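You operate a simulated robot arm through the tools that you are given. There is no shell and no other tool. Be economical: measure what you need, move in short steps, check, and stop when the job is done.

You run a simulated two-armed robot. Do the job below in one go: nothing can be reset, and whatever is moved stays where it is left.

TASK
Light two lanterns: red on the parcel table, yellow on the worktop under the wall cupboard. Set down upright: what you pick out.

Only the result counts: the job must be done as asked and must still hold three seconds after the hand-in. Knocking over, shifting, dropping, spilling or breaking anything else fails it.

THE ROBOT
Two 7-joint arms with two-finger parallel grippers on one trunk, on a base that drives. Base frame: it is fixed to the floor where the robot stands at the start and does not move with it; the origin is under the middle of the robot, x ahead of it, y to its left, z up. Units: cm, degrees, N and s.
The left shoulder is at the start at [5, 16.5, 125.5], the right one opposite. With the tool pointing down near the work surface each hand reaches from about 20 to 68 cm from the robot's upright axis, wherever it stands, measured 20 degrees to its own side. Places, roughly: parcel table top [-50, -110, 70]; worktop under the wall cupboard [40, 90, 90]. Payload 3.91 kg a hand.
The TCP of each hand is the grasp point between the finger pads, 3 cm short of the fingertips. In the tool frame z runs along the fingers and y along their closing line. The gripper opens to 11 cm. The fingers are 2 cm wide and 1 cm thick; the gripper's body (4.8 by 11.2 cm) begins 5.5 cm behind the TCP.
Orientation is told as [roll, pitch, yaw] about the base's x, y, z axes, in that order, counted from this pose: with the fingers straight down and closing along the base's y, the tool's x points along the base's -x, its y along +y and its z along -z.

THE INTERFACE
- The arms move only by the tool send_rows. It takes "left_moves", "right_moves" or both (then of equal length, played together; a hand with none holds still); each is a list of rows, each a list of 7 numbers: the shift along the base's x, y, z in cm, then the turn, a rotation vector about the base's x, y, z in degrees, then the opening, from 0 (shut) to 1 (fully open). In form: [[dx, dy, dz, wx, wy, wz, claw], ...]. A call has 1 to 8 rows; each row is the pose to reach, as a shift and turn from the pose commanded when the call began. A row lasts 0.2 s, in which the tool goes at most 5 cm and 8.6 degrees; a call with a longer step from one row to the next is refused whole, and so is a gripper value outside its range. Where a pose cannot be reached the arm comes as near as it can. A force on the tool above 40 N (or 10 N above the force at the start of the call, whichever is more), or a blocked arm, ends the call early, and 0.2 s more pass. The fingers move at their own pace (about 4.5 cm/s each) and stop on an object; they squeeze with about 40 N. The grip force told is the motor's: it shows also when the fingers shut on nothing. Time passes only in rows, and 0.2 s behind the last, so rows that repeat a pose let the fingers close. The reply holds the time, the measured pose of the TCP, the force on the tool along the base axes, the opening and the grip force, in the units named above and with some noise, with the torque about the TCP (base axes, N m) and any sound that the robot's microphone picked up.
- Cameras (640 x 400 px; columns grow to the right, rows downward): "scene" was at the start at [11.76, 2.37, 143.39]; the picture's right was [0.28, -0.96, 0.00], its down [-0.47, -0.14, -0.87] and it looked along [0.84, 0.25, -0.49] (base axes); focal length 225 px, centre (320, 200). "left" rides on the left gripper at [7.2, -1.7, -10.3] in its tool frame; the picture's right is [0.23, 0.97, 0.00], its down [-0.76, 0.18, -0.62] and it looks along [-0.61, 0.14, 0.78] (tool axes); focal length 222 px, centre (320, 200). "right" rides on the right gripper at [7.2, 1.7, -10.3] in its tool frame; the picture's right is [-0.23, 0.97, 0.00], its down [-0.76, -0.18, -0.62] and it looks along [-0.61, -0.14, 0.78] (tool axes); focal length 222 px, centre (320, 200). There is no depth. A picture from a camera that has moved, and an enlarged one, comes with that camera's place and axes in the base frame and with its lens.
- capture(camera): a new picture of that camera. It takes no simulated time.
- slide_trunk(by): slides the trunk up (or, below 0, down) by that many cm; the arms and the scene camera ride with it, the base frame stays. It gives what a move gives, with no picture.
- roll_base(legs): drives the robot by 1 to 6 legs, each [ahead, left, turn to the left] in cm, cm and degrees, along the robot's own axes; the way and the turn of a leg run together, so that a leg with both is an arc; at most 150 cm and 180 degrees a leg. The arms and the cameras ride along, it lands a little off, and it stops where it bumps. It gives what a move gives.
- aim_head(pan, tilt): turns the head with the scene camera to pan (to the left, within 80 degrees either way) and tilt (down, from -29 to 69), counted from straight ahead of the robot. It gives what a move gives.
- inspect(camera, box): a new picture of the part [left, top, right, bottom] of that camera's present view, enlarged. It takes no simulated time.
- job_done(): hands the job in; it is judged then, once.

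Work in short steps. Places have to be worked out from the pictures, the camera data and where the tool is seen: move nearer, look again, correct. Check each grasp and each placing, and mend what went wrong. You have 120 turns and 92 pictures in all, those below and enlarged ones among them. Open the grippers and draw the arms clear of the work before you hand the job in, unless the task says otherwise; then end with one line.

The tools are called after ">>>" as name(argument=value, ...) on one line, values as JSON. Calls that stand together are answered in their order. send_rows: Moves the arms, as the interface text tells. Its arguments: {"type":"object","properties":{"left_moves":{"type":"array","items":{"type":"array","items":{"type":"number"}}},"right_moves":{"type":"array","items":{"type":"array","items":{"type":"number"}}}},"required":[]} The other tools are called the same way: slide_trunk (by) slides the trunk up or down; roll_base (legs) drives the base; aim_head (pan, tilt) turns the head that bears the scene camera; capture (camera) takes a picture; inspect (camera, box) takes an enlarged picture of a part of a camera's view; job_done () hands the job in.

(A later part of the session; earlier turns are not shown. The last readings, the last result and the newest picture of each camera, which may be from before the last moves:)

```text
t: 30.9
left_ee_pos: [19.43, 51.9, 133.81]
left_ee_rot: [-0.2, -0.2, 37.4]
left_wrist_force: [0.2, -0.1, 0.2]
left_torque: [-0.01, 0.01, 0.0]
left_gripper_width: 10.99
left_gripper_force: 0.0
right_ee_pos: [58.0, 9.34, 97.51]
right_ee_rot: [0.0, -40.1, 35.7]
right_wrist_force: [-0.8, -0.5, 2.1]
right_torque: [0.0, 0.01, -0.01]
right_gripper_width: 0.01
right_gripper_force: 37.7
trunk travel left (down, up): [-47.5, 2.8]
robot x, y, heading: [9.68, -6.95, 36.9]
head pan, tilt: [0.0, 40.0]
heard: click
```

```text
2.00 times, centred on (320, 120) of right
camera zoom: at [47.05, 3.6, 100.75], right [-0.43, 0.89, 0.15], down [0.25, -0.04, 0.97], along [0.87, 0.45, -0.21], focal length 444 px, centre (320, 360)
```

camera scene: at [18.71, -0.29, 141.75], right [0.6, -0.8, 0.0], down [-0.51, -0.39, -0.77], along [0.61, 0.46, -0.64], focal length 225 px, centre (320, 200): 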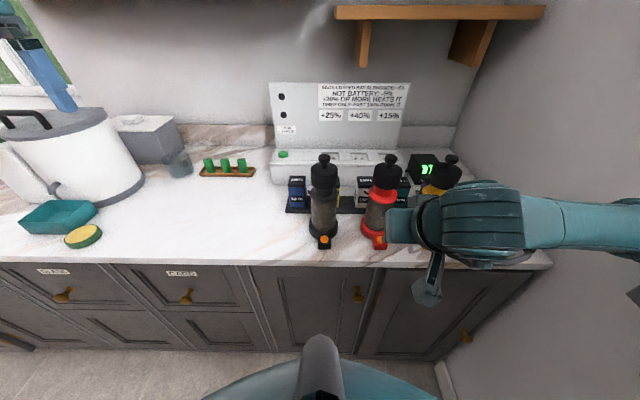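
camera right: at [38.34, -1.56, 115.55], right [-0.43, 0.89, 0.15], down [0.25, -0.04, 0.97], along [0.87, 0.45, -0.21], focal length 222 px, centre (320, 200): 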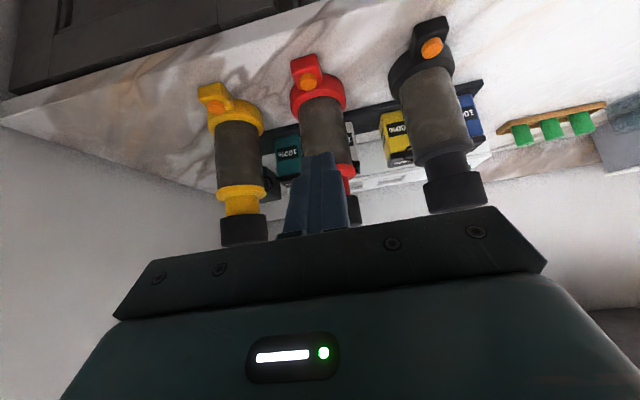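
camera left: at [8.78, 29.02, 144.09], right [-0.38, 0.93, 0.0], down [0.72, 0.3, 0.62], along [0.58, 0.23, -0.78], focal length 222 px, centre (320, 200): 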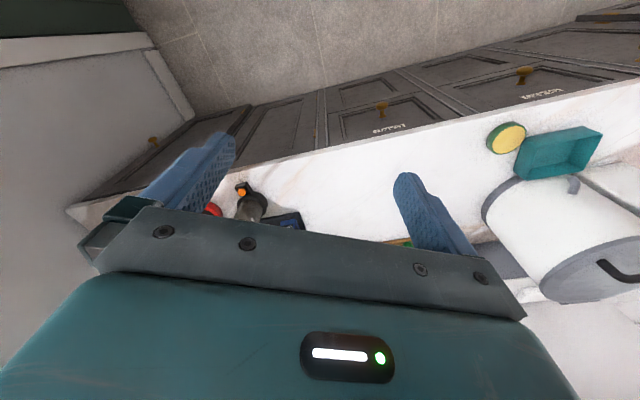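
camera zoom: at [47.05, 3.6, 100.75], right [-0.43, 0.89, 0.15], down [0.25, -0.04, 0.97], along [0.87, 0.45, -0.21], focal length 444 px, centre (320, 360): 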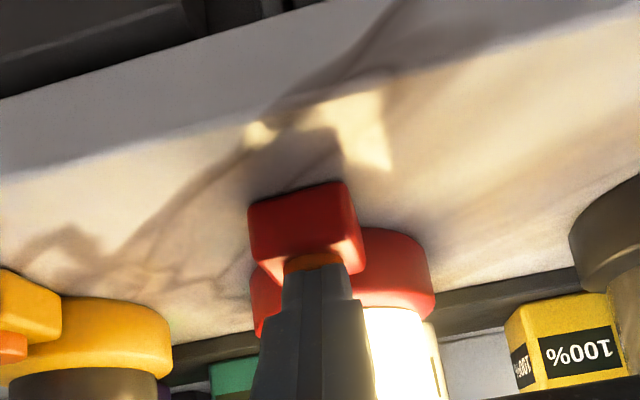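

Click heard and the red lantern is lit. Now back off and try the yellow one's button at ≈(67.7, 0, 95).

>>> send_rows(right_moves=[[0, 0, 2, 0, 0, 0, 0], [-1.6, -1.2, 5, 0, 0, 0, 0], [0.5, -4.5, 5.5, 0, 0, 0, 0], [3.2, -7.8, 5.5, 0, 0, 0, 0], [6.2, -10.5, 5, 0, 0, 0, 0], [8.1, -10.5, 3.5, 0, 0, 0, 0]])

>>> inspect(camera="right", box=[220, 20, 420, 220])

```text
t: 32.3
left_ee_pos: [17.05, 54.5, 133.09]
left_ee_rot: [-1.3, -0.1, 38.4]
left_wrist_force: [-0.1, -0.1, 0.5]
left_torque: [0.04, -0.03, 0.02]
left_gripper_width: 11.01
left_gripper_force: 0.0
right_ee_pos: [59.39, 8.36, 102.69]
right_ee_rot: [4.9, -40.2, 41.8]
right_wrist_force: [0.2, -0.7, -0.1]
right_torque: [-0.01, 0.0, 0.0]
right_gripper_width: 0.0
right_gripper_force: 37.4
trunk travel left (down, up): [-47.5, 2.8]
robot x, y, heading: [8.76, -6.59, 38.1]
head pan, tilt: [0.0, 40.0]
stopped in row 6 (right hand): the arm was blocked; the commanded pose is now the measured one
```

```text
2.00 times, centred on (320, 120) of right
camera zoom: at [49.6, 0.69, 105.97], right [-0.56, 0.8, 0.21], down [0.3, -0.05, 0.95], along [0.78, 0.59, -0.21], focal length 444 px, centre (320, 360)
```

zoom: 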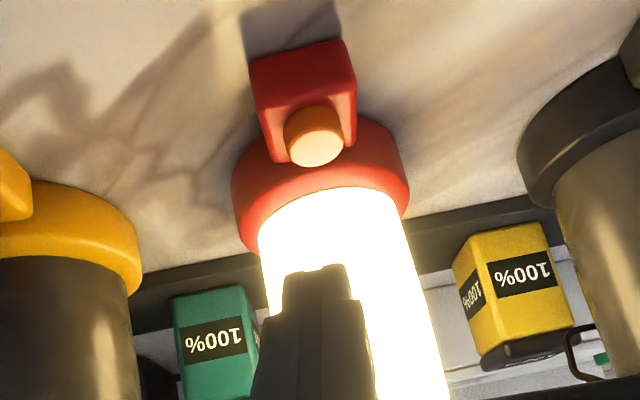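

The arm was blocked — the right elbow is against the side wall. The red lantern is lit and undisturbed. I'll draw the hand back away from the lanterns, then reposition the base with more wall room.

>>> send_rows(right_moves=[[-3.5, -2, 1, 0, 0, 0, 0], [-7.5, -4, 3, 0, 0, 0, 0], [-11.5, -6, 5, 0, 0, 0, 0], [-15.5, -8, 8, 0, 0, 0, 0], [-19, -10, 11, 0, 0, 0, 0]])

>>> aim_head(pan=-40, tilt=30)

>>> capture(camera="scene")

```text
refused: row 4 steps farther than a row can; nothing moved
```

```text
t: 33.3
left_ee_pos: [17.6, 54.92, 132.54]
left_ee_rot: [-1.6, 0.2, 38.2]
left_wrist_force: [-0.2, 0.3, -0.2]
left_torque: [0.04, -0.02, -0.03]
left_gripper_width: 10.99
left_gripper_force: 0.1
right_ee_pos: [59.75, 8.02, 102.18]
right_ee_rot: [4.6, -39.8, 41.5]
right_wrist_force: [-0.1, -0.3, 0.1]
right_torque: [-0.02, 0.03, 0.04]
right_gripper_width: 0.0
right_gripper_force: 37.6
trunk travel left (down, up): [-47.5, 2.8]
robot x, y, heading: [9.49, -7.04, 37.8]
head pan, tilt: [-40.0, 30.0]
```

```text
52 pictures are left
camera scene: at [19.79, -2.68, 143.33], right [-0.04, -1.0, 0.02], down [-0.49, 0.0, -0.87], along [0.87, -0.04, -0.49], focal length 225 px, centre (320, 200)
```

scene: 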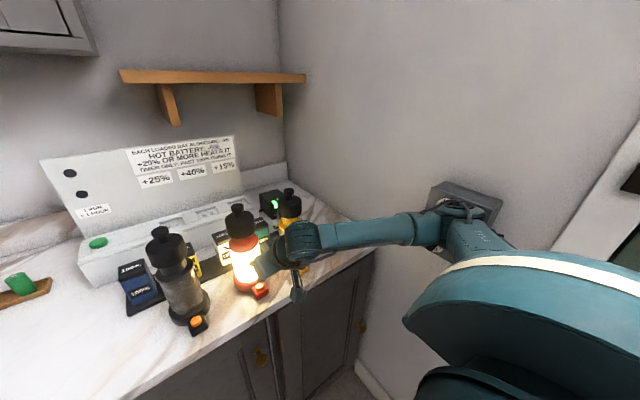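

The elbow is right at the dial panel. I'll pull the arm away with smaller steps, moving the hand back and leftward.

>>> send_rows(right_moves=[[-3.5, -1, 0.5, 0, 0, 0, 0], [-7, -2, 1.5, 0, 0, 0, 0], [-10.5, -3, 3, 0, 0, 0, 0], [-14, -4, 5, 0, 0, 0, 0], [-17, -5, 8, 0, 0, 0, 0], [-20, -6, 11, 0, 0, 0, 0]])

>>> capture(camera="scene")

```text
t: 34.7
left_ee_pos: [18.68, 52.49, 133.65]
left_ee_rot: [-0.3, -0.1, 38.0]
left_wrist_force: [-0.7, 1.2, -1.0]
left_torque: [-0.06, -0.05, 0.01]
left_gripper_width: 10.99
left_gripper_force: 0.0
right_ee_pos: [45.14, 7.9, 114.58]
right_ee_rot: [5.6, -40.0, 40.1]
right_wrist_force: [-0.3, 0.7, 0.1]
right_torque: [-0.01, -0.04, -0.01]
right_gripper_width: 0.0
right_gripper_force: 37.6
right hand out of reach, approached as far as the arm can: row 3, 4, 5, 6
trunk travel left (down, up): [-47.5, 2.8]
robot x, y, heading: [9.44, -7.09, 37.7]
head pan, tilt: [-40.0, 30.0]
```

```text
51 pictures are left
camera scene: at [20.85, -5.27, 143.24], right [-0.04, -1.0, 0.0], down [-0.5, 0.02, -0.87], along [0.87, -0.04, -0.5], focal length 225 px, centre (320, 200)
```

scene: 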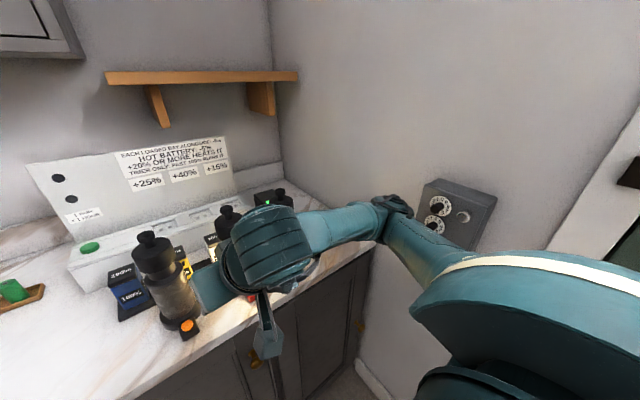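

Arm is free of the panel. Tuck the left hand, then shift the base left and turn right ~32° so the right elbow swings away from the wall.

>>> send_rows(left_moves=[[-1.1, -4, 0, 0, 0, 0, 1], [-2.2, -8, 0, 0, 0, 0, 1], [-3.3, -12, 0, 0, 0, 0, 1], [-4.4, -15.8, 0, 0, 0, 0, 1]])

>>> roll_base(legs=[[0, 12, 0], [0, 0, -32]])

>>> aim_head(pan=5, tilt=35)

>>> capture(camera="scene")

```text
t: 35.7
left_ee_pos: [14.45, 36.38, 133.67]
left_ee_rot: [-0.1, -0.3, 38.1]
left_wrist_force: [-0.3, -0.6, -0.4]
left_torque: [0.0, -0.01, 0.0]
left_gripper_width: 10.99
left_gripper_force: 0.1
right_ee_pos: [45.13, 7.6, 114.73]
right_ee_rot: [6.0, -40.2, 39.8]
right_wrist_force: [0.0, -0.5, 0.6]
right_torque: [0.03, -0.02, 0.0]
right_gripper_width: 0.0
right_gripper_force: 37.8
trunk travel left (down, up): [-47.5, 2.8]
robot x, y, heading: [9.67, -6.68, 37.6]
head pan, tilt: [-40.0, 30.0]
```

```text
t: 38.5
left_ee_pos: [28.99, 36.99, 133.74]
left_ee_rot: [-0.1, -0.1, 6.4]
left_wrist_force: [-0.4, -0.1, -0.5]
left_torque: [-0.03, 0.02, -0.01]
left_gripper_width: 11.01
left_gripper_force: 0.0
right_ee_pos: [39.99, -3.65, 114.75]
right_ee_rot: [5.8, -40.1, 8.1]
right_wrist_force: [0.8, -0.3, 0.1]
right_torque: [-0.02, 0.02, 0.03]
right_gripper_width: 0.0
right_gripper_force: 37.7
trunk travel left (down, up): [-47.5, 2.8]
robot x, y, heading: [2.15, 2.99, 6.1]
head pan, tilt: [-40.0, 30.0]
```

```text
t: 39.6
left_ee_pos: [28.95, 36.83, 133.74]
left_ee_rot: [-0.1, -0.2, 6.4]
left_wrist_force: [-0.1, -1.0, 0.3]
left_torque: [0.03, 0.0, -0.03]
left_gripper_width: 10.99
left_gripper_force: 0.0
right_ee_pos: [40.06, -3.55, 114.68]
right_ee_rot: [5.8, -40.1, 8.0]
right_wrist_force: [-0.3, 0.1, 0.3]
right_torque: [0.01, 0.02, 0.02]
right_gripper_width: 0.0
right_gripper_force: 37.6
trunk travel left (down, up): [-47.5, 2.8]
robot x, y, heading: [1.75, 2.74, 5.9]
head pan, tilt: [5.0, 35.0]
```

```text
50 pictures are left
camera scene: at [13.7, 4.65, 142.51], right [0.19, -0.98, 0.0], down [-0.56, -0.11, -0.82], along [0.8, 0.16, -0.57], focal length 225 px, centre (320, 200)
```

scene: 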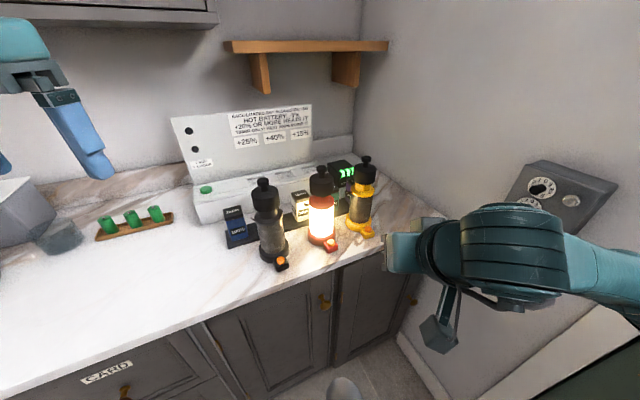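

Good, yellow is now straight ahead with room. Approach its button partway and check with the hand camera.

>>> send_rows(right_moves=[[4, 0.5, -2, 0, 0, 0, 0], [8, 1, -4, 0, 0, 0, 0], [12, 1.6, -6, 0, 0, 0, 0], [16, 2.2, -8, 0, 0, 0, 0], [20, 2.8, -10, 0, 0, 0, 0]])

>>> inspect(camera="right", box=[220, 20, 420, 220])

>>> inspect(camera="scene", box=[290, 140, 440, 260])

```text
t: 40.9
left_ee_pos: [29.01, 37.01, 133.8]
left_ee_rot: [0.0, -0.1, 6.5]
left_wrist_force: [0.0, 0.3, 0.3]
left_torque: [0.0, -0.02, 0.0]
left_gripper_width: 11.0
left_gripper_force: 0.0
right_ee_pos: [60.2, -0.61, 104.56]
right_ee_rot: [5.8, -40.1, 8.1]
right_wrist_force: [-0.5, -0.1, -0.4]
right_torque: [0.0, 0.0, 0.0]
right_gripper_width: 0.0
right_gripper_force: 37.5
trunk travel left (down, up): [-47.5, 2.8]
robot x, y, heading: [1.9, 2.92, 6.1]
head pan, tilt: [5.0, 35.0]
```

```text
2.00 times, centred on (320, 120) of right
camera zoom: at [47.89, -1.77, 107.88], right [-0.03, 0.97, 0.22], down [0.23, -0.21, 0.95], along [0.97, 0.08, -0.22], focal length 444 px, centre (320, 360)
```

zoom: 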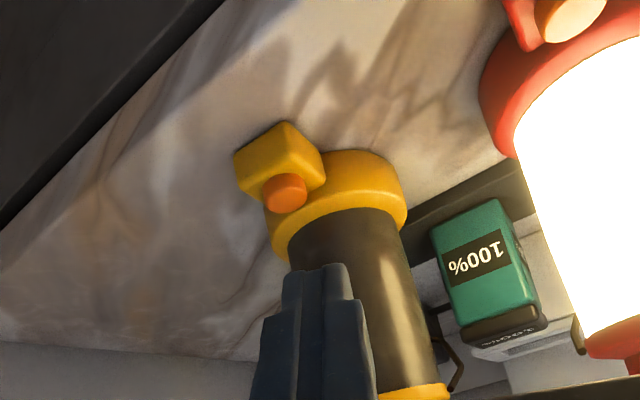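

```text
3.33 times, centred on (365, 200) of scene
camera zoom: at [13.77, 4.68, 142.5], right [0.19, -0.98, 0.0], down [-0.56, -0.11, -0.82], along [0.8, 0.16, -0.57], focal length 750 px, centre (170, 200)
```

zoom: 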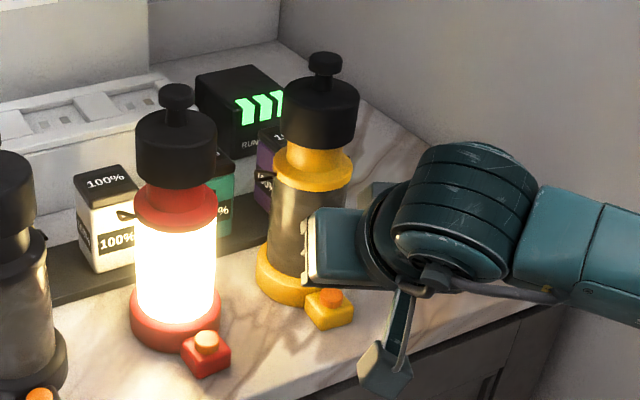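

Both cameras agree: yellow button ≈(67.4, 0.2, 95). Move over it and press.

>>> send_rows(right_moves=[[2.6, 0.2, -1.5, 0, 0, 0, 0], [5.3, 0.5, -3.2, 0, 0, 0, 0], [5.3, 0.5, -4.6, 0, 0, 0, 0], [5.3, 0.5, -5.6, 0, 0, 0, 0], [5.3, 0.5, -6.4, 0, 0, 0, 0], [5.3, 0.5, -7, 0, 0, 0, 0]])

>>> inspect(camera="scene", box=[290, 140, 440, 260])

```text
t: 42.2
left_ee_pos: [29.04, 36.93, 133.81]
left_ee_rot: [0.0, -0.2, 6.5]
left_wrist_force: [0.6, 0.0, 0.3]
left_torque: [0.05, 0.03, -0.02]
left_gripper_width: 11.0
left_gripper_force: 0.1
right_ee_pos: [65.27, -0.07, 97.7]
right_ee_rot: [5.8, -40.1, 8.1]
right_wrist_force: [0.3, -0.2, -0.6]
right_torque: [0.0, 0.02, 0.0]
right_gripper_width: 0.0
right_gripper_force: 37.3
trunk travel left (down, up): [-47.5, 2.8]
robot x, y, heading: [2.33, 2.73, 6.4]
head pan, tilt: [5.0, 35.0]
```

```text
3.33 times, centred on (365, 200) of scene
camera zoom: at [13.7, 4.66, 142.51], right [0.19, -0.98, 0.0], down [-0.56, -0.11, -0.82], along [0.8, 0.16, -0.57], focal length 750 px, centre (170, 200)
```

zoom: 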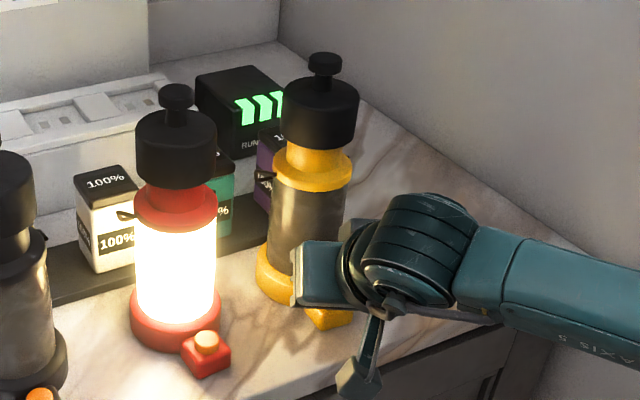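

Not yet pressed (no force). I'll go lower by up to 1.5 cm more.

>>> send_rows(right_moves=[[0.3, 0, -0.4, 0, 0, 0, 0], [0.5, 0.1, -0.8, 0, 0, 0, 0], [0.5, 0.1, -1.2, 0, 0, 0, 0], [0.5, 0.1, -1.5, 0, 0, 0, 0]])

>>> inspect(camera="right", box=[220, 20, 420, 220])

```text
t: 43.2
left_ee_pos: [28.5, 36.99, 134.04]
left_ee_rot: [-0.2, -0.4, 6.3]
left_wrist_force: [-0.8, 0.6, 0.8]
left_torque: [-0.03, 0.04, -0.01]
left_gripper_width: 10.98
left_gripper_force: 0.1
right_ee_pos: [65.86, -0.19, 97.04]
right_ee_rot: [6.2, -41.1, 8.0]
right_wrist_force: [-4.6, -4.9, 34.2]
right_torque: [-0.09, -0.27, 0.07]
right_gripper_width: 0.0
right_gripper_force: 37.5
trunk travel left (down, up): [-47.5, 2.8]
robot x, y, heading: [2.16, 2.92, 5.8]
head pan, tilt: [5.0, 35.0]
heard: click
```

```text
2.00 times, centred on (320, 120) of right
camera zoom: at [53.49, -1.36, 100.3], right [-0.03, 0.97, 0.23], down [0.21, -0.22, 0.95], along [0.98, 0.08, -0.2], focal length 444 px, centre (320, 360)
```

zoom: 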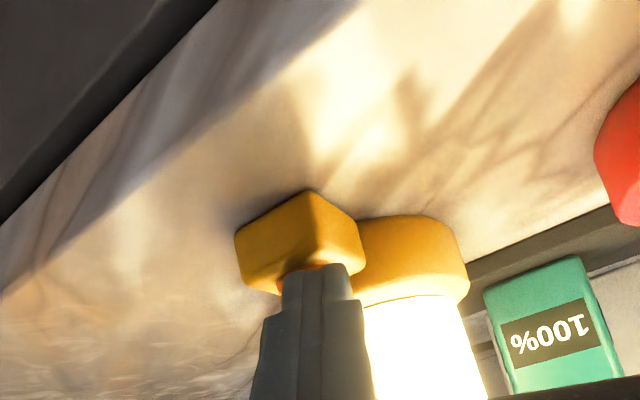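

Both lanterns are lit now. Next, back off from the button and turn the right hand nearly horizontal with the fingers partly open, to grasp the yellow lantern's body (centre ≈(71.8, 3.1), body z≈95–105).

>>> send_rows(right_moves=[[-1, -0.1, 4, 0, 0, 0, 0], [-4.5, -0.2, 6, 1.1, -7.9, 0, 0.2], [-7.6, -0.2, 7.3, 2.2, -15.8, 0, 0.4], [-8, -0.2, 7.3, 3.4, -23.8, 0, 0.6], [-8, -0.2, 7.3, 4.5, -31.7, 0, 0.8], [-8, -0.2, 7.3, 5.6, -39.6, 0, 0.88]])

>>> capture(camera="right")

>>> capture(camera="scene")

```text
t: 44.6
left_ee_pos: [28.93, 37.05, 133.62]
left_ee_rot: [-0.2, -0.2, 6.4]
left_wrist_force: [-0.3, -0.7, -0.6]
left_torque: [0.03, 0.01, 0.01]
left_gripper_width: 11.0
left_gripper_force: 0.0
right_ee_pos: [58.19, -0.45, 103.74]
right_ee_rot: [5.8, -58.7, 8.1]
right_wrist_force: [0.7, 0.5, -1.2]
right_torque: [0.0, 0.02, -0.01]
right_gripper_width: 9.67
right_gripper_force: 0.3
right hand out of reach, approached as far as the arm can: row 4, 5, 6
trunk travel left (down, up): [-47.5, 2.8]
robot x, y, heading: [1.83, 2.49, 6.0]
head pan, tilt: [5.0, 35.0]
```

```text
45 pictures are left
camera right: at [45.49, -1.64, 102.94], right [-0.1, 0.96, 0.25], down [-0.08, -0.25, 0.96], along [0.99, 0.08, 0.11], focal length 222 px, centre (320, 200)
```

right: 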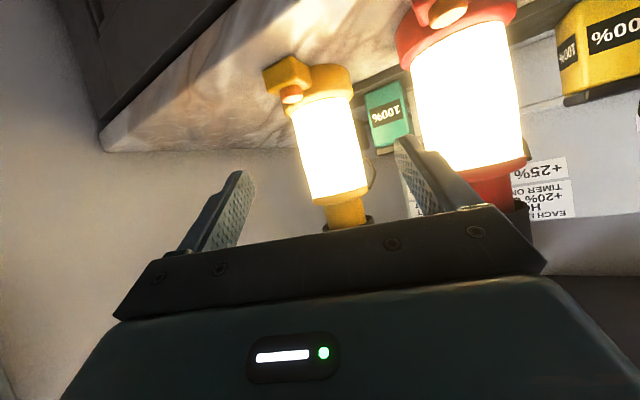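

```text
44 pictures are left
camera scene: at [13.7, 4.67, 142.51], right [0.19, -0.98, 0.0], down [-0.56, -0.11, -0.82], along [0.8, 0.16, -0.57], focal length 225 px, centre (320, 200)
```

scene: 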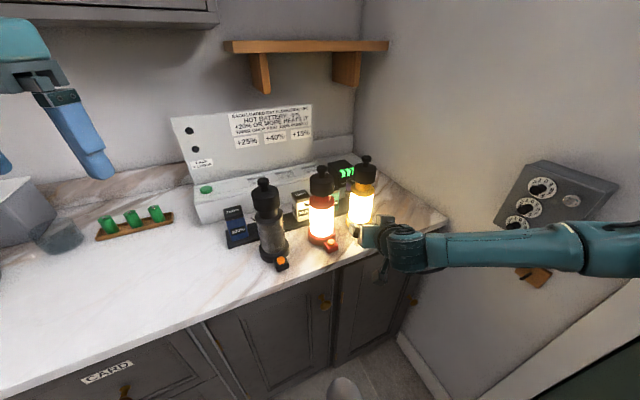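

The wrist only reaches ~59° tilt here. That suffices if I grip the body slightly short of its axis. I'll set the command back to a 60° tilt with no roll and check.

>>> send_rows(right_moves=[[0, 0, 0, -2, 8, 0, 0.88], [0, 0, 0, -3.5, 14.5, 0, 0.88], [0, 0, 0, -4.7, 19.4, 0, 0.88]])

```text
t: 45.5
left_ee_pos: [28.9, 37.07, 133.8]
left_ee_rot: [-0.1, -0.2, 6.4]
left_wrist_force: [0.4, -0.3, 0.7]
left_torque: [0.01, 0.01, 0.0]
left_gripper_width: 11.01
left_gripper_force: 0.3
right_ee_pos: [57.87, -0.47, 103.5]
right_ee_rot: [3.5, -38.7, 10.0]
right_wrist_force: [1.3, -0.6, 0.9]
right_torque: [-0.03, 0.01, 0.0]
right_gripper_width: 9.66
right_gripper_force: 0.1
trunk travel left (down, up): [-47.5, 2.8]
robot x, y, heading: [2.25, 2.64, 6.0]
head pan, tilt: [5.0, 35.0]
```

Now a clean small correction: tilt to 58° with level fingers, and advance halfway to the yellow body.

>>> send_rows(right_moves=[[0, 0, 0, 0.5, -6.5, 0, 0.88], [0, 0, 0, 1, -13, 0, 0.88], [0, 0, 0, 1.5, -19.3, 0, 0.88], [2.5, 0.7, -1, 1.5, -19.3, 0, 0.88], [5, 1.4, -2, 1.5, -19.3, 0, 0.88]])

>>> capture(camera="right")

```text
t: 46.6
left_ee_pos: [29.05, 36.99, 133.69]
left_ee_rot: [-0.1, -0.1, 6.4]
left_wrist_force: [0.5, 0.2, 0.3]
left_torque: [-0.04, 0.01, 0.01]
left_gripper_width: 11.0
left_gripper_force: 0.1
right_ee_pos: [63.07, 0.94, 101.49]
right_ee_rot: [0.0, -57.9, 12.6]
right_wrist_force: [-0.2, 0.3, 0.4]
right_torque: [0.0, 0.01, -0.01]
right_gripper_width: 9.69
right_gripper_force: 0.0
trunk travel left (down, up): [-47.5, 2.8]
robot x, y, heading: [2.2, 2.6, 5.9]
head pan, tilt: [5.0, 35.0]
```

```text
43 pictures are left
camera right: at [50.35, -0.16, 100.95], right [-0.09, 0.98, 0.19], down [-0.08, -0.2, 0.98], along [0.99, 0.08, 0.1], focal length 222 px, centre (320, 200)
```

right: 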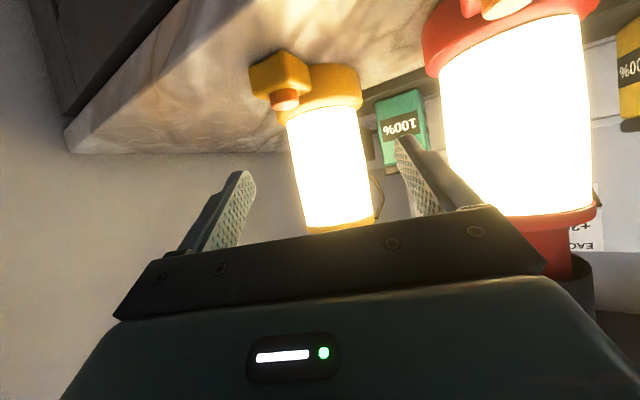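

Aligned: the yellow body is centred between the fingers. Advance the rest and close.

>>> send_rows(right_moves=[[2.5, 0.6, 0, 0, 0, 0, 0.88], [5, 1.2, -0.1, 0, 0, 0, 0.88], [7.3, 1.8, -0.2, 0, 0, 0, 0.88], [7.3, 1.8, -0.2, 0, 0, 0, 0.6], [7.3, 1.8, -0.2, 0, 0, 0, 0.4], [7.3, 1.8, -0.2, 0, 0, 0, 0.3], [7.3, 1.8, -0.2, 0, 0, 0, 0.3]])

>>> capture(camera="right")

```text
t: 48.2
left_ee_pos: [28.95, 36.93, 133.64]
left_ee_rot: [0.0, -0.2, 6.3]
left_wrist_force: [-0.3, 0.5, 0.2]
left_torque: [0.02, -0.04, 0.0]
left_gripper_width: 11.01
left_gripper_force: 0.1
right_ee_pos: [70.21, 2.69, 101.42]
right_ee_rot: [-0.2, -58.0, 12.4]
right_wrist_force: [1.4, -2.7, -0.6]
right_torque: [0.11, -0.13, -0.11]
right_gripper_width: 6.92
right_gripper_force: 40.0
trunk travel left (down, up): [-47.5, 2.8]
robot x, y, heading: [1.82, 2.85, 6.1]
head pan, tilt: [5.0, 35.0]
```

```text
42 pictures are left
camera right: at [57.46, 1.63, 100.81], right [-0.09, 0.98, 0.19], down [-0.08, -0.2, 0.98], along [0.99, 0.07, 0.1], focal length 222 px, centre (320, 200)
```

right: 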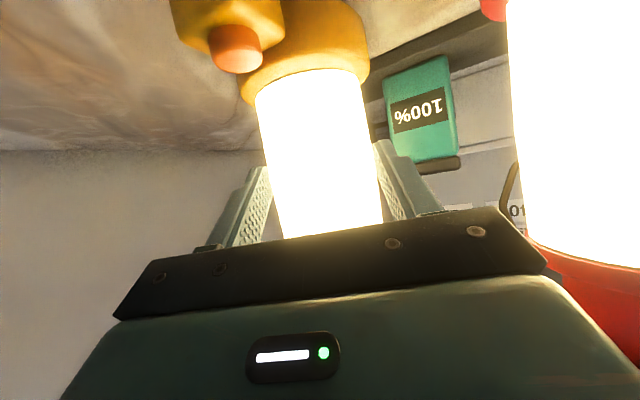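

Grasp holds at 6.9 cm width. Lift gently 6 cm straight up.

>>> send_rows(right_moves=[[0, 0, 1, 0, 0, 0, 0.3], [0, 0, 2.2, 0, 0, 0, 0.3], [0, 0, 3.6, 0, 0, 0, 0.3], [0, 0, 5, 0, 0, 0, 0.3], [0, 0, 6, 0, 0, 0, 0.3]])

>>> inspect(camera="scene", box=[220, 120, 480, 290])

```text
t: 49.5
left_ee_pos: [29.01, 37.01, 133.78]
left_ee_rot: [-0.1, -0.1, 6.4]
left_wrist_force: [-0.5, -0.2, 0.1]
left_torque: [0.01, 0.01, -0.02]
left_gripper_width: 11.0
left_gripper_force: 0.1
right_ee_pos: [70.2, 2.8, 107.34]
right_ee_rot: [0.0, -58.0, 12.5]
right_wrist_force: [-0.1, 0.1, -6.7]
right_torque: [-0.05, 0.21, 0.02]
right_gripper_width: 6.92
right_gripper_force: 40.3
trunk travel left (down, up): [-47.5, 2.8]
robot x, y, heading: [2.15, 2.75, 6.2]
head pan, tilt: [5.0, 35.0]
```

```text
2.35 times, centred on (350, 205) of scene
camera zoom: at [13.78, 4.65, 142.49], right [0.19, -0.98, 0.0], down [-0.56, -0.11, -0.82], along [0.8, 0.16, -0.57], focal length 530 px, centre (249, 188)
```

zoom: 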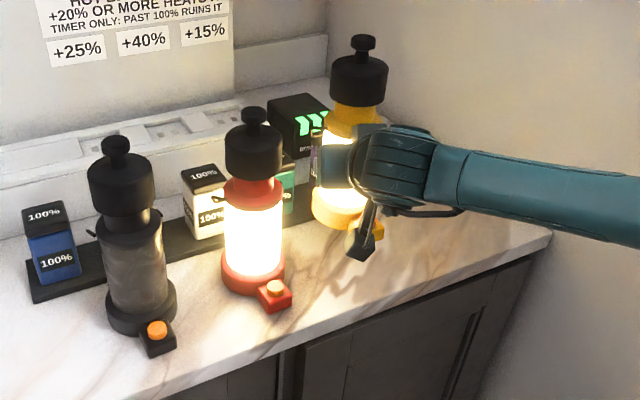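

Lifted, weight ≈0.7 kg, still lit and upright. Pull it back from the counter before driving.

>>> send_rows(right_moves=[[-3.5, -0.8, 0.5, 0, 0, 0, 0.3], [-7.5, -1.8, 1, 0, 0, 0, 0.3], [-11.8, -2.8, 1.5, 0, 0, 0, 0.3], [-16, -3.7, 2, 0, 0, 0, 0.3], [-20, -4.6, 2.5, 0, 0, 0, 0.3], [-23, -5.2, 2.5, 0, 0, 0, 0.3]])

>>> roll_base(legs=[[-14, 0, 0], [0, 0, 31]])

```text
t: 50.9
left_ee_pos: [28.96, 36.93, 133.8]
left_ee_rot: [-0.1, -0.1, 6.3]
left_wrist_force: [0.0, -0.4, 0.4]
left_torque: [-0.01, -0.02, 0.0]
left_gripper_width: 10.99
left_gripper_force: 0.1
right_ee_pos: [46.91, -2.44, 110.17]
right_ee_rot: [-0.1, -58.0, 12.5]
right_wrist_force: [0.2, 0.8, -6.6]
right_torque: [-0.03, 0.18, -0.01]
right_gripper_width: 6.94
right_gripper_force: 39.9
trunk travel left (down, up): [-47.5, 2.8]
robot x, y, heading: [1.9, 2.67, 6.3]
head pan, tilt: [5.0, 35.0]
```

```text
t: 53.6
left_ee_pos: [-5.36, 44.4, 133.83]
left_ee_rot: [-0.1, -0.1, 36.2]
left_wrist_force: [-0.1, 0.0, 0.3]
left_torque: [0.0, 0.0, -0.02]
left_gripper_width: 11.0
left_gripper_force: 0.0
right_ee_pos: [29.75, 19.23, 110.15]
right_ee_rot: [-0.1, -58.0, 42.4]
right_wrist_force: [-0.8, -0.1, -6.7]
right_torque: [-0.13, 0.13, -0.01]
right_gripper_width: 6.9
right_gripper_force: 39.8
trunk travel left (down, up): [-47.5, 2.8]
robot x, y, heading: [-11.69, 1.34, 36.1]
head pan, tilt: [5.0, 35.0]
```

Drive left ~44 cm and look at the target area.

>>> roll_base(legs=[[0, 43, 0.9]])

>>> aim_head(pan=0, tilt=30)

>>> capture(camera="scene")

```text
t: 56.3
left_ee_pos: [-31.4, 79.36, 133.76]
left_ee_rot: [-0.1, -0.1, 36.7]
left_wrist_force: [0.6, 0.6, 0.0]
left_torque: [0.01, -0.01, 0.03]
left_gripper_width: 10.98
left_gripper_force: 0.1
right_ee_pos: [4.0, 54.54, 109.99]
right_ee_rot: [-0.1, -57.9, 43.1]
right_wrist_force: [0.2, -0.7, -8.5]
right_torque: [-0.13, 0.17, -0.04]
right_gripper_width: 6.89
right_gripper_force: 39.6
trunk travel left (down, up): [-47.5, 2.8]
robot x, y, heading: [-37.56, 36.39, 36.5]
head pan, tilt: [5.0, 35.0]
```

```text
t: 57.0
left_ee_pos: [-31.22, 79.34, 133.73]
left_ee_rot: [-0.1, -0.1, 36.8]
left_wrist_force: [0.4, 0.7, -0.6]
left_torque: [0.02, 0.04, 0.04]
left_gripper_width: 10.99
left_gripper_force: 0.0
right_ee_pos: [4.14, 54.47, 110.06]
right_ee_rot: [-0.2, -57.9, 43.0]
right_wrist_force: [1.3, 0.1, -7.9]
right_torque: [-0.12, 0.14, 0.02]
right_gripper_width: 6.9
right_gripper_force: 39.5
trunk travel left (down, up): [-47.5, 2.8]
robot x, y, heading: [-37.38, 36.74, 36.7]
head pan, tilt: [0.0, 30.0]
```

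```text
40 pictures are left
camera scene: at [-27.44, 43.24, 143.27], right [0.59, -0.8, 0.0], down [-0.4, -0.3, -0.87], along [0.7, 0.51, -0.5], focal length 225 px, centre (320, 200)
```

scene: 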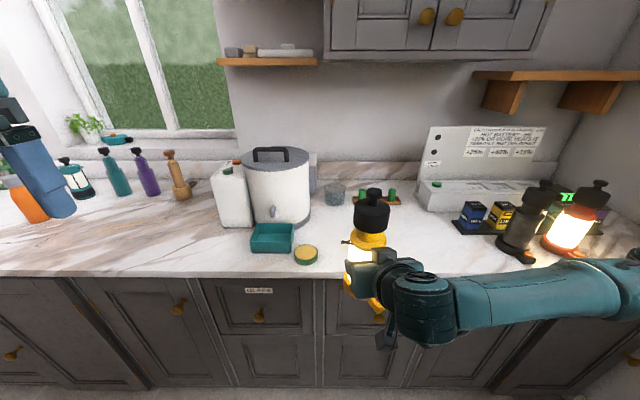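

The free patch under the cupboard's left part, around (40, 78), lies between sponge, glass and cell tray. Drive forward ~17 cm with the lantern clear above the worktop.

>>> roll_base(legs=[[9, 0, 0], [8, 0, 0]])

>>> capture(camera="scene")

```text
t: 58.7
left_ee_pos: [-17.73, 89.37, 133.72]
left_ee_rot: [-0.1, -0.1, 36.8]
left_wrist_force: [1.1, 0.6, 0.7]
left_torque: [-0.07, 0.03, 0.02]
left_gripper_width: 10.99
left_gripper_force: 0.0
right_ee_pos: [17.65, 64.49, 109.91]
right_ee_rot: [-0.1, -57.9, 43.1]
right_wrist_force: [0.2, 0.9, -7.8]
right_torque: [-0.12, 0.15, 0.03]
right_gripper_width: 6.89
right_gripper_force: 39.9
trunk travel left (down, up): [-47.5, 2.8]
robot x, y, heading: [-24.25, 46.14, 36.6]
head pan, tilt: [0.0, 30.0]
```

```text
39 pictures are left
camera scene: at [-13.93, 53.24, 143.27], right [0.59, -0.8, 0.0], down [-0.4, -0.3, -0.87], along [0.7, 0.52, -0.5], focal length 225 px, centre (320, 200)
```

scene: 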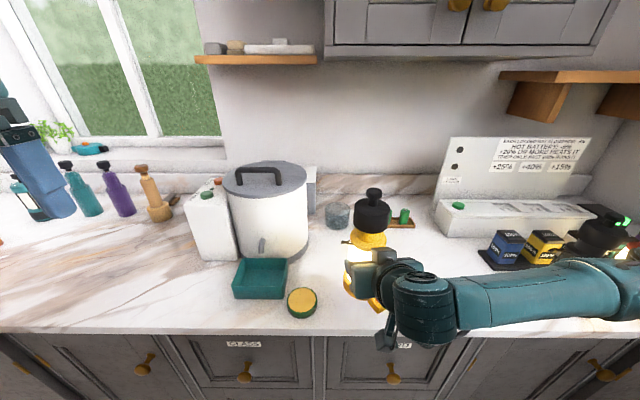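

Still no bump. Move the lantern forward in the air part-way and check forearm clearance.

>>> send_rows(right_moves=[[3.5, 2, 0.5, 0, 0, 0, 0.3], [7, 4, 1, 0, 0, 0, 0.3], [10.5, 6, 1, 0, 0, 0, 0.3], [14, 8, 1, 0, 0, 0, 0.3]])

>>> capture(camera="scene")

```text
t: 59.7
left_ee_pos: [-17.75, 89.42, 133.79]
left_ee_rot: [0.0, -0.2, 36.8]
left_wrist_force: [0.6, 0.2, -0.1]
left_torque: [0.01, 0.03, 0.04]
left_gripper_width: 10.98
left_gripper_force: 0.0
right_ee_pos: [31.62, 72.61, 110.66]
right_ee_rot: [-0.2, -57.8, 43.2]
right_wrist_force: [0.7, -0.2, -7.3]
right_torque: [-0.11, 0.14, -0.02]
right_gripper_width: 6.9
right_gripper_force: 40.0
trunk travel left (down, up): [-47.5, 2.8]
robot x, y, heading: [-23.88, 46.29, 36.7]
head pan, tilt: [0.0, 30.0]
```

```text
38 pictures are left
camera scene: at [-13.91, 53.26, 143.26], right [0.59, -0.8, 0.0], down [-0.4, -0.3, -0.87], along [0.7, 0.51, -0.5], focal length 225 px, centre (320, 200)
```

scene: 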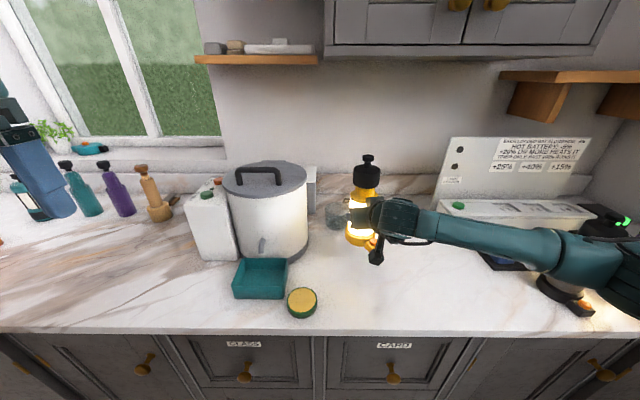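

The elbow looks close to the black lantern. Zoom there before doing anything else.

>>> aim_head(pan=-30, tilt=30)

>>> capture(camera="scene")

```text
t: 60.6
left_ee_pos: [-17.81, 89.26, 133.84]
left_ee_rot: [-0.2, -0.2, 36.8]
left_wrist_force: [-0.6, -0.9, 0.6]
left_torque: [0.03, 0.01, 0.01]
left_gripper_width: 11.03
left_gripper_force: 0.0
right_ee_pos: [31.6, 72.59, 110.7]
right_ee_rot: [0.0, -57.9, 43.1]
right_wrist_force: [0.5, 0.2, -7.1]
right_torque: [-0.14, 0.15, 0.01]
right_gripper_width: 6.89
right_gripper_force: 39.7
trunk travel left (down, up): [-47.5, 2.8]
robot x, y, heading: [-23.67, 46.28, 36.8]
head pan, tilt: [-30.0, 30.0]
```

```text
37 pictures are left
camera scene: at [-12.26, 48.86, 143.27], right [0.11, -0.99, 0.0], down [-0.5, -0.06, -0.87], along [0.86, 0.1, -0.5], focal length 225 px, centre (320, 200)
```

scene: 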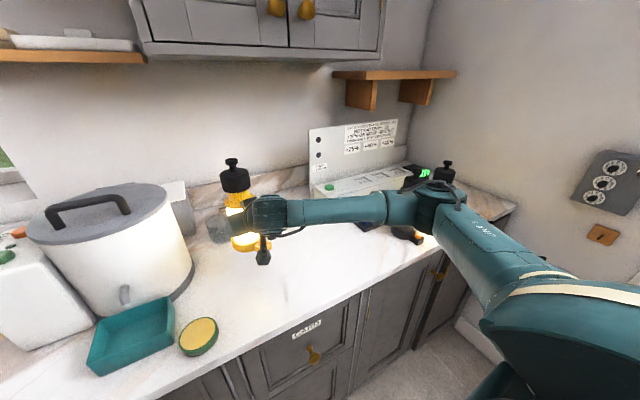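

Too close for comfort. I'll retract, yaw the hand ~35° right (moves wrist and elbow left), and shift the base further left before extending again.

>>> send_rows(right_moves=[[-3, -1.7, 0, 0, 0, 0, 0.3], [-6.5, -3.7, 0, 0, 0, -7, 0.3], [-10, -5.7, 0, 0, 0, -14, 0.3], [-13, -7.4, 0, 0, 0, -21, 0.3], [-15, -8.6, 0, 0, 0, -28, 0.3], [-16, -9, 0, 0, 0, -35, 0.3]])

>>> roll_base(legs=[[-4, 0, 0], [0, 14, 0], [4, 0, 0]])

```text
t: 62.0
left_ee_pos: [-17.8, 89.33, 133.73]
left_ee_rot: [-0.1, -0.3, 36.8]
left_wrist_force: [-0.6, -0.5, -0.3]
left_torque: [0.02, -0.01, 0.01]
left_gripper_width: 11.02
left_gripper_force: 0.2
right_ee_pos: [15.51, 63.5, 110.82]
right_ee_rot: [-0.2, -58.0, 8.2]
right_wrist_force: [-0.2, 0.4, -7.7]
right_torque: [-0.04, 0.2, -0.02]
right_gripper_width: 6.9
right_gripper_force: 39.9
trunk travel left (down, up): [-47.5, 2.8]
robot x, y, heading: [-23.84, 46.06, 36.4]
head pan, tilt: [-30.0, 30.0]
```

```text
t: 64.3
left_ee_pos: [-26.08, 100.63, 133.7]
left_ee_rot: [-0.2, -0.1, 36.9]
left_wrist_force: [0.0, -0.6, -0.5]
left_torque: [0.0, -0.04, 0.0]
left_gripper_width: 10.98
left_gripper_force: 0.2
right_ee_pos: [7.23, 74.79, 110.89]
right_ee_rot: [-0.3, -57.8, 8.1]
right_wrist_force: [0.3, -0.1, -7.8]
right_torque: [-0.03, 0.23, -0.02]
right_gripper_width: 6.9
right_gripper_force: 40.1
trunk travel left (down, up): [-47.5, 2.8]
robot x, y, heading: [-31.87, 57.57, 36.4]
head pan, tilt: [-30.0, 30.0]
```

Now extend toward the spot again, halfway first.

>>> send_rows(right_moves=[[4, 0.3, 0, 0, 0, 0, 0.3], [8, 0.6, 0, 0, 0, 0, 0.3], [12, 0.9, 0, 0, 0, 0, 0.3], [16, 1.2, 0, 0, 0, 0, 0.3], [20, 1.5, 0, 0, 0, 0, 0.3]])

>>> aim_head(pan=-10, tilt=33)

>>> capture(camera="scene")

```text
t: 65.5
left_ee_pos: [-26.12, 100.31, 133.75]
left_ee_rot: [-0.1, -0.1, 37.0]
left_wrist_force: [-0.5, -0.3, -0.3]
left_torque: [0.03, 0.02, 0.03]
left_gripper_width: 11.0
left_gripper_force: 0.1
right_ee_pos: [27.36, 76.27, 110.57]
right_ee_rot: [-0.2, -57.8, 8.2]
right_wrist_force: [0.6, 0.4, -6.9]
right_torque: [-0.02, 0.2, 0.05]
right_gripper_width: 6.9
right_gripper_force: 39.8
trunk travel left (down, up): [-47.5, 2.8]
robot x, y, heading: [-32.18, 57.42, 36.7]
head pan, tilt: [-30.0, 30.0]
```

```text
t: 66.4
left_ee_pos: [-26.22, 100.44, 133.8]
left_ee_rot: [-0.1, -0.2, 36.9]
left_wrist_force: [0.3, -0.7, -0.3]
left_torque: [0.02, 0.04, 0.0]
left_gripper_width: 11.02
left_gripper_force: 0.1
right_ee_pos: [27.12, 76.31, 110.59]
right_ee_rot: [-0.2, -57.9, 8.3]
right_wrist_force: [0.5, -0.1, -7.7]
right_torque: [-0.02, 0.16, -0.01]
right_gripper_width: 6.9
right_gripper_force: 40.0
trunk travel left (down, up): [-47.5, 2.8]
robot x, y, heading: [-32.12, 57.66, 36.7]
head pan, tilt: [-10.0, 33.0]
```

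```text
36 pictures are left
camera scene: at [-21.61, 62.94, 142.8], right [0.45, -0.9, 0.0], down [-0.49, -0.24, -0.84], along [0.75, 0.37, -0.55], focal length 225 px, centre (320, 200)
```

scene: 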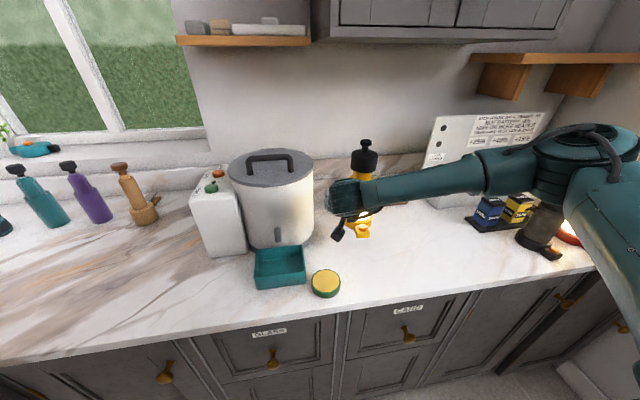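

By shoulder-to-elbow distance the elbow is around (22, 41, 129) — well above and away from everything. Extend the final 10 cm.

>>> send_rows(right_moves=[[3.5, 0.1, 0, 0, 0, 0, 0.3], [7, 0.2, 0, 0, 0, 0, 0.3], [10, 0.3, -1, 0, 0, 0, 0.3], [10, 0.3, -4, 0, 0, 0, 0.3]])

>>> capture(camera="scene")

>>> capture(camera="right")

```text
t: 67.4
left_ee_pos: [-26.2, 100.5, 133.84]
left_ee_rot: [-0.1, -0.1, 36.9]
left_wrist_force: [-0.7, 0.5, -0.9]
left_torque: [0.03, 0.0, 0.03]
left_gripper_width: 11.0
left_gripper_force: 0.1
right_ee_pos: [37.59, 76.58, 106.7]
right_ee_rot: [-0.1, -57.8, 8.2]
right_wrist_force: [0.5, -0.1, -7.4]
right_torque: [-0.04, 0.21, 0.01]
right_gripper_width: 6.9
right_gripper_force: 40.5
trunk travel left (down, up): [-47.5, 2.8]
robot x, y, heading: [-32.08, 57.78, 36.8]
head pan, tilt: [-10.0, 33.0]
```

```text
35 pictures are left
camera scene: at [-21.57, 62.98, 142.8], right [0.45, -0.89, 0.0], down [-0.49, -0.24, -0.84], along [0.75, 0.37, -0.55], focal length 225 px, centre (320, 200)
```

scene: 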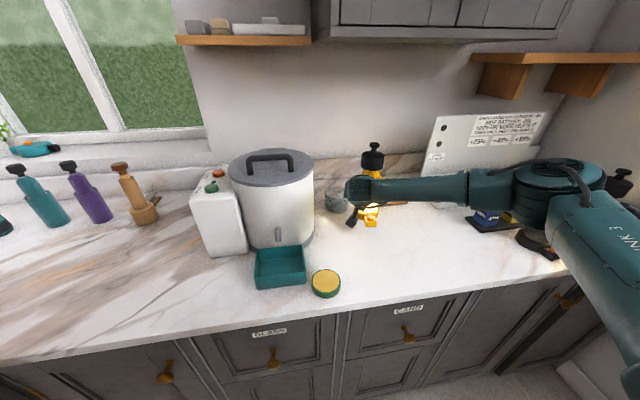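

```text
34 pictures are left
camera right: at [24.81, 76.45, 106.07], right [-0.02, 0.98, 0.19], down [-0.1, -0.19, 0.98], along [1.0, 0.0, 0.1], focal length 222 px, centre (320, 200)
```

right: 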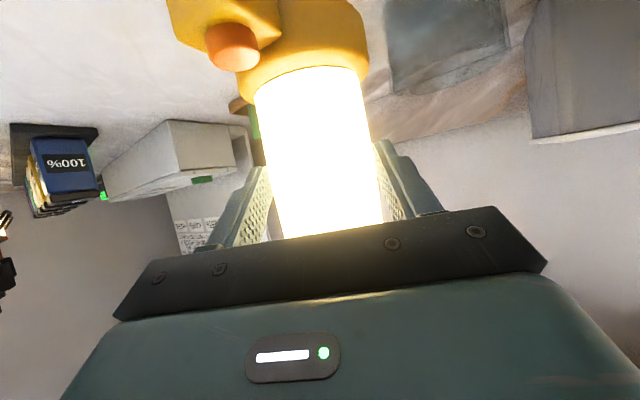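

Clear of glass, tray and pot. Lower the yellow lantern slowly to the worktop (TCP ≈101.4).

>>> send_rows(right_moves=[[0, 0, -1.5, 0, 0, 0, 0.3], [0, 0, -3, 0, 0, 0, 0.3], [0, 0, -4, 0, 0, 0, 0.3], [0, 0, -4.7, 0, 0, 0, 0.3], [0, 0, -5.1, 0, 0, 0, 0.3], [0, 0, -5.3, 0, 0, 0, 0.3]])

```text
t: 68.8
left_ee_pos: [-26.23, 100.45, 133.82]
left_ee_rot: [-0.1, -0.2, 36.9]
left_wrist_force: [1.0, 0.1, -0.4]
left_torque: [0.05, 0.01, 0.03]
left_gripper_width: 11.03
left_gripper_force: 0.0
right_ee_pos: [37.29, 76.47, 101.69]
right_ee_rot: [-0.2, -57.9, 8.1]
right_wrist_force: [-0.7, 0.8, -5.9]
right_torque: [-0.03, 0.11, -0.02]
right_gripper_width: 6.88
right_gripper_force: 40.1
trunk travel left (down, up): [-47.5, 2.8]
robot x, y, heading: [-32.07, 57.44, 36.4]
head pan, tilt: [-10.0, 33.0]
```

Force barely dropping (−5.9 from −7.4): just touching. Lower 0.4 cm more and check.

>>> send_rows(right_moves=[[0, 0, -0.2, 0, 0, 0, 0.3], [0, 0, -0.4, 0, 0, 0, 0.3]])

>>> inspect(camera="scene", box=[300, 130, 440, 240])

```text
t: 69.4
left_ee_pos: [-26.44, 100.42, 133.9]
left_ee_rot: [-0.1, -0.3, 36.8]
left_wrist_force: [-0.5, 0.5, 0.4]
left_torque: [0.03, -0.01, -0.02]
left_gripper_width: 11.01
left_gripper_force: 0.0
right_ee_pos: [37.28, 76.56, 101.47]
right_ee_rot: [0.1, -58.4, 7.8]
right_wrist_force: [2.1, -3.0, 11.0]
right_torque: [-0.4, 0.32, -0.09]
right_gripper_width: 6.9
right_gripper_force: 40.0
trunk travel left (down, up): [-47.5, 2.8]
robot x, y, heading: [-32.0, 57.44, 36.6]
head pan, tilt: [-10.0, 33.0]
```

```text
3.64 times, centred on (370, 185) of scene
camera zoom: at [-21.81, 62.84, 142.86], right [0.45, -0.89, 0.0], down [-0.49, -0.24, -0.84], along [0.75, 0.37, -0.54], focal length 818 px, centre (138, 254)
```

zoom: 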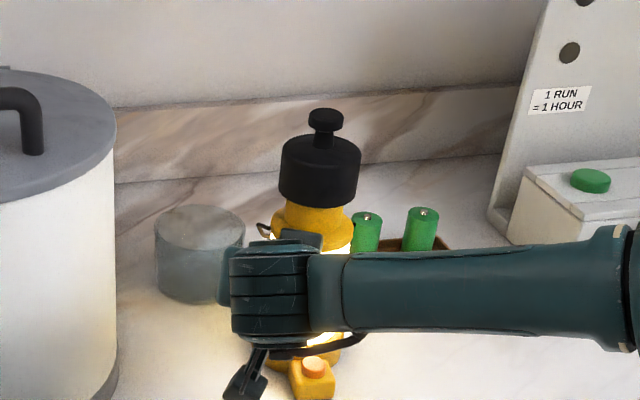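

It's firmly on the worktop. Ease the press, open the fingers to 0.86 and withdraw straight back.

>>> send_rows(right_moves=[[0, 0, 0.3, 0, 0, 0, 0.45], [0, 0, 0.3, 0, 0, 0, 0.7], [0, 0, 0.3, 0, 0, 0, 0.86], [0, 0, 0.3, 0, 0, 0, 0.86], [-3, -0.4, 0.3, 0, 0, 0, 0.86], [-7, -1, 0.6, 0, 0, 0, 0.86], [-11.5, -1.6, 2, 0, 0, 0, 0.86], [-16, -2.2, 4, 0, 0, 0, 0.86]])

>>> capture(camera="scene")

```text
t: 71.2
left_ee_pos: [-26.49, 100.48, 133.73]
left_ee_rot: [0.0, -0.2, 36.9]
left_wrist_force: [-1.0, 0.0, -0.2]
left_torque: [-0.01, -0.01, -0.02]
left_gripper_width: 11.0
left_gripper_force: 0.1
right_ee_pos: [21.31, 74.37, 105.3]
right_ee_rot: [-0.2, -58.1, 8.1]
right_wrist_force: [-0.2, 0.4, 0.1]
right_torque: [-0.01, -0.02, -0.02]
right_gripper_width: 9.47
right_gripper_force: 0.1
trunk travel left (down, up): [-47.5, 2.8]
robot x, y, heading: [-32.05, 57.23, 36.6]
head pan, tilt: [-10.0, 33.0]
```

```text
32 pictures are left
camera scene: at [-21.77, 62.94, 142.82], right [0.45, -0.89, 0.0], down [-0.49, -0.24, -0.84], along [0.75, 0.37, -0.54], focal length 225 px, centre (320, 200)
```

scene: 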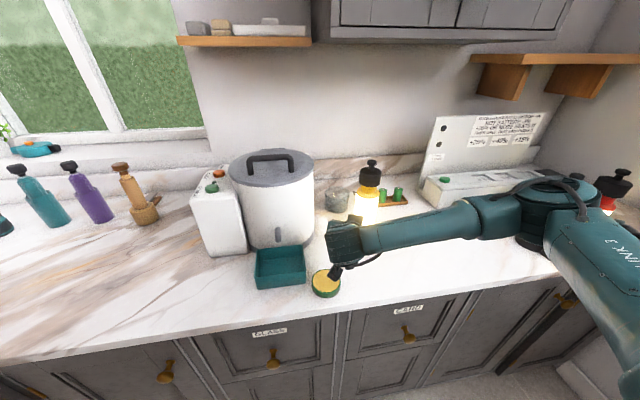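

Yellow stands lit and upright. Raise and retract the right hand clear of the counter.

>>> send_rows(right_moves=[[0, 0, 4.5, 0, 0, 0, 0.86], [0, 0, 8, 0, 0, 0, 0.86], [-3.6, -2.7, 9, 0, 0, 0, 0.86], [-7.2, -5.4, 9, 0, 0, 0, 0.86], [-10.8, -8.1, 9, 0, 0, 0, 0.86], [-14.4, -10.8, 9, 0, 0, 0, 0.86], [-18, -13.5, 9, 0, 0, 0, 0.86]])

>>> capture(camera="scene")

```text
t: 72.8
left_ee_pos: [-26.49, 100.64, 133.64]
left_ee_rot: [-0.2, -0.3, 36.9]
left_wrist_force: [-0.9, 0.2, -0.4]
left_torque: [-0.05, -0.02, -0.01]
left_gripper_width: 11.04
left_gripper_force: 0.1
right_ee_pos: [3.64, 66.72, 113.38]
right_ee_rot: [-0.4, -58.0, 8.2]
right_wrist_force: [0.4, 0.1, 1.3]
right_torque: [-0.03, -0.01, -0.01]
right_gripper_width: 9.48
right_gripper_force: 0.0
right hand out of reach, approached as far as the arm can: row 6, 7
trunk travel left (down, up): [-47.5, 2.8]
robot x, y, heading: [-31.78, 57.29, 36.7]
head pan, tilt: [-10.0, 33.0]
```

```text
31 pictures are left
camera scene: at [-21.86, 63.02, 142.82], right [0.45, -0.89, 0.0], down [-0.49, -0.24, -0.84], along [0.75, 0.37, -0.54], focal length 225 px, centre (320, 200)
```

scene: 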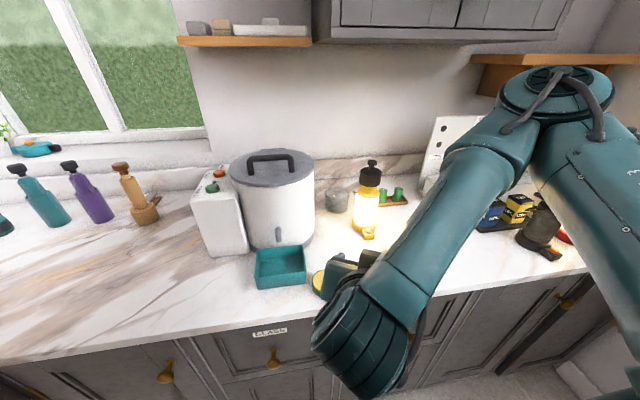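

Now go for red: back up, drive right, and turn to the stance (same relative pose as for yellow).

>>> roll_base(legs=[[-14, 0, 0], [0, -50, 0], [0, 0, -30.7]])

```text
t: 78.2
left_ee_pos: [14.36, 41.77, 133.78]
left_ee_rot: [-0.1, -0.2, 5.1]
left_wrist_force: [0.2, 0.7, -0.9]
left_torque: [-0.01, 0.0, 0.0]
left_gripper_width: 11.0
left_gripper_force: 0.0
right_ee_pos: [22.14, -2.81, 113.28]
right_ee_rot: [-0.1, -57.9, -23.6]
right_wrist_force: [-0.5, -1.3, -0.1]
right_torque: [-0.01, 0.03, 0.02]
right_gripper_width: 9.46
right_gripper_force: 0.0
trunk travel left (down, up): [-47.5, 2.8]
robot x, y, heading: [-13.06, 8.1, 4.9]
head pan, tilt: [-10.0, 33.0]
```

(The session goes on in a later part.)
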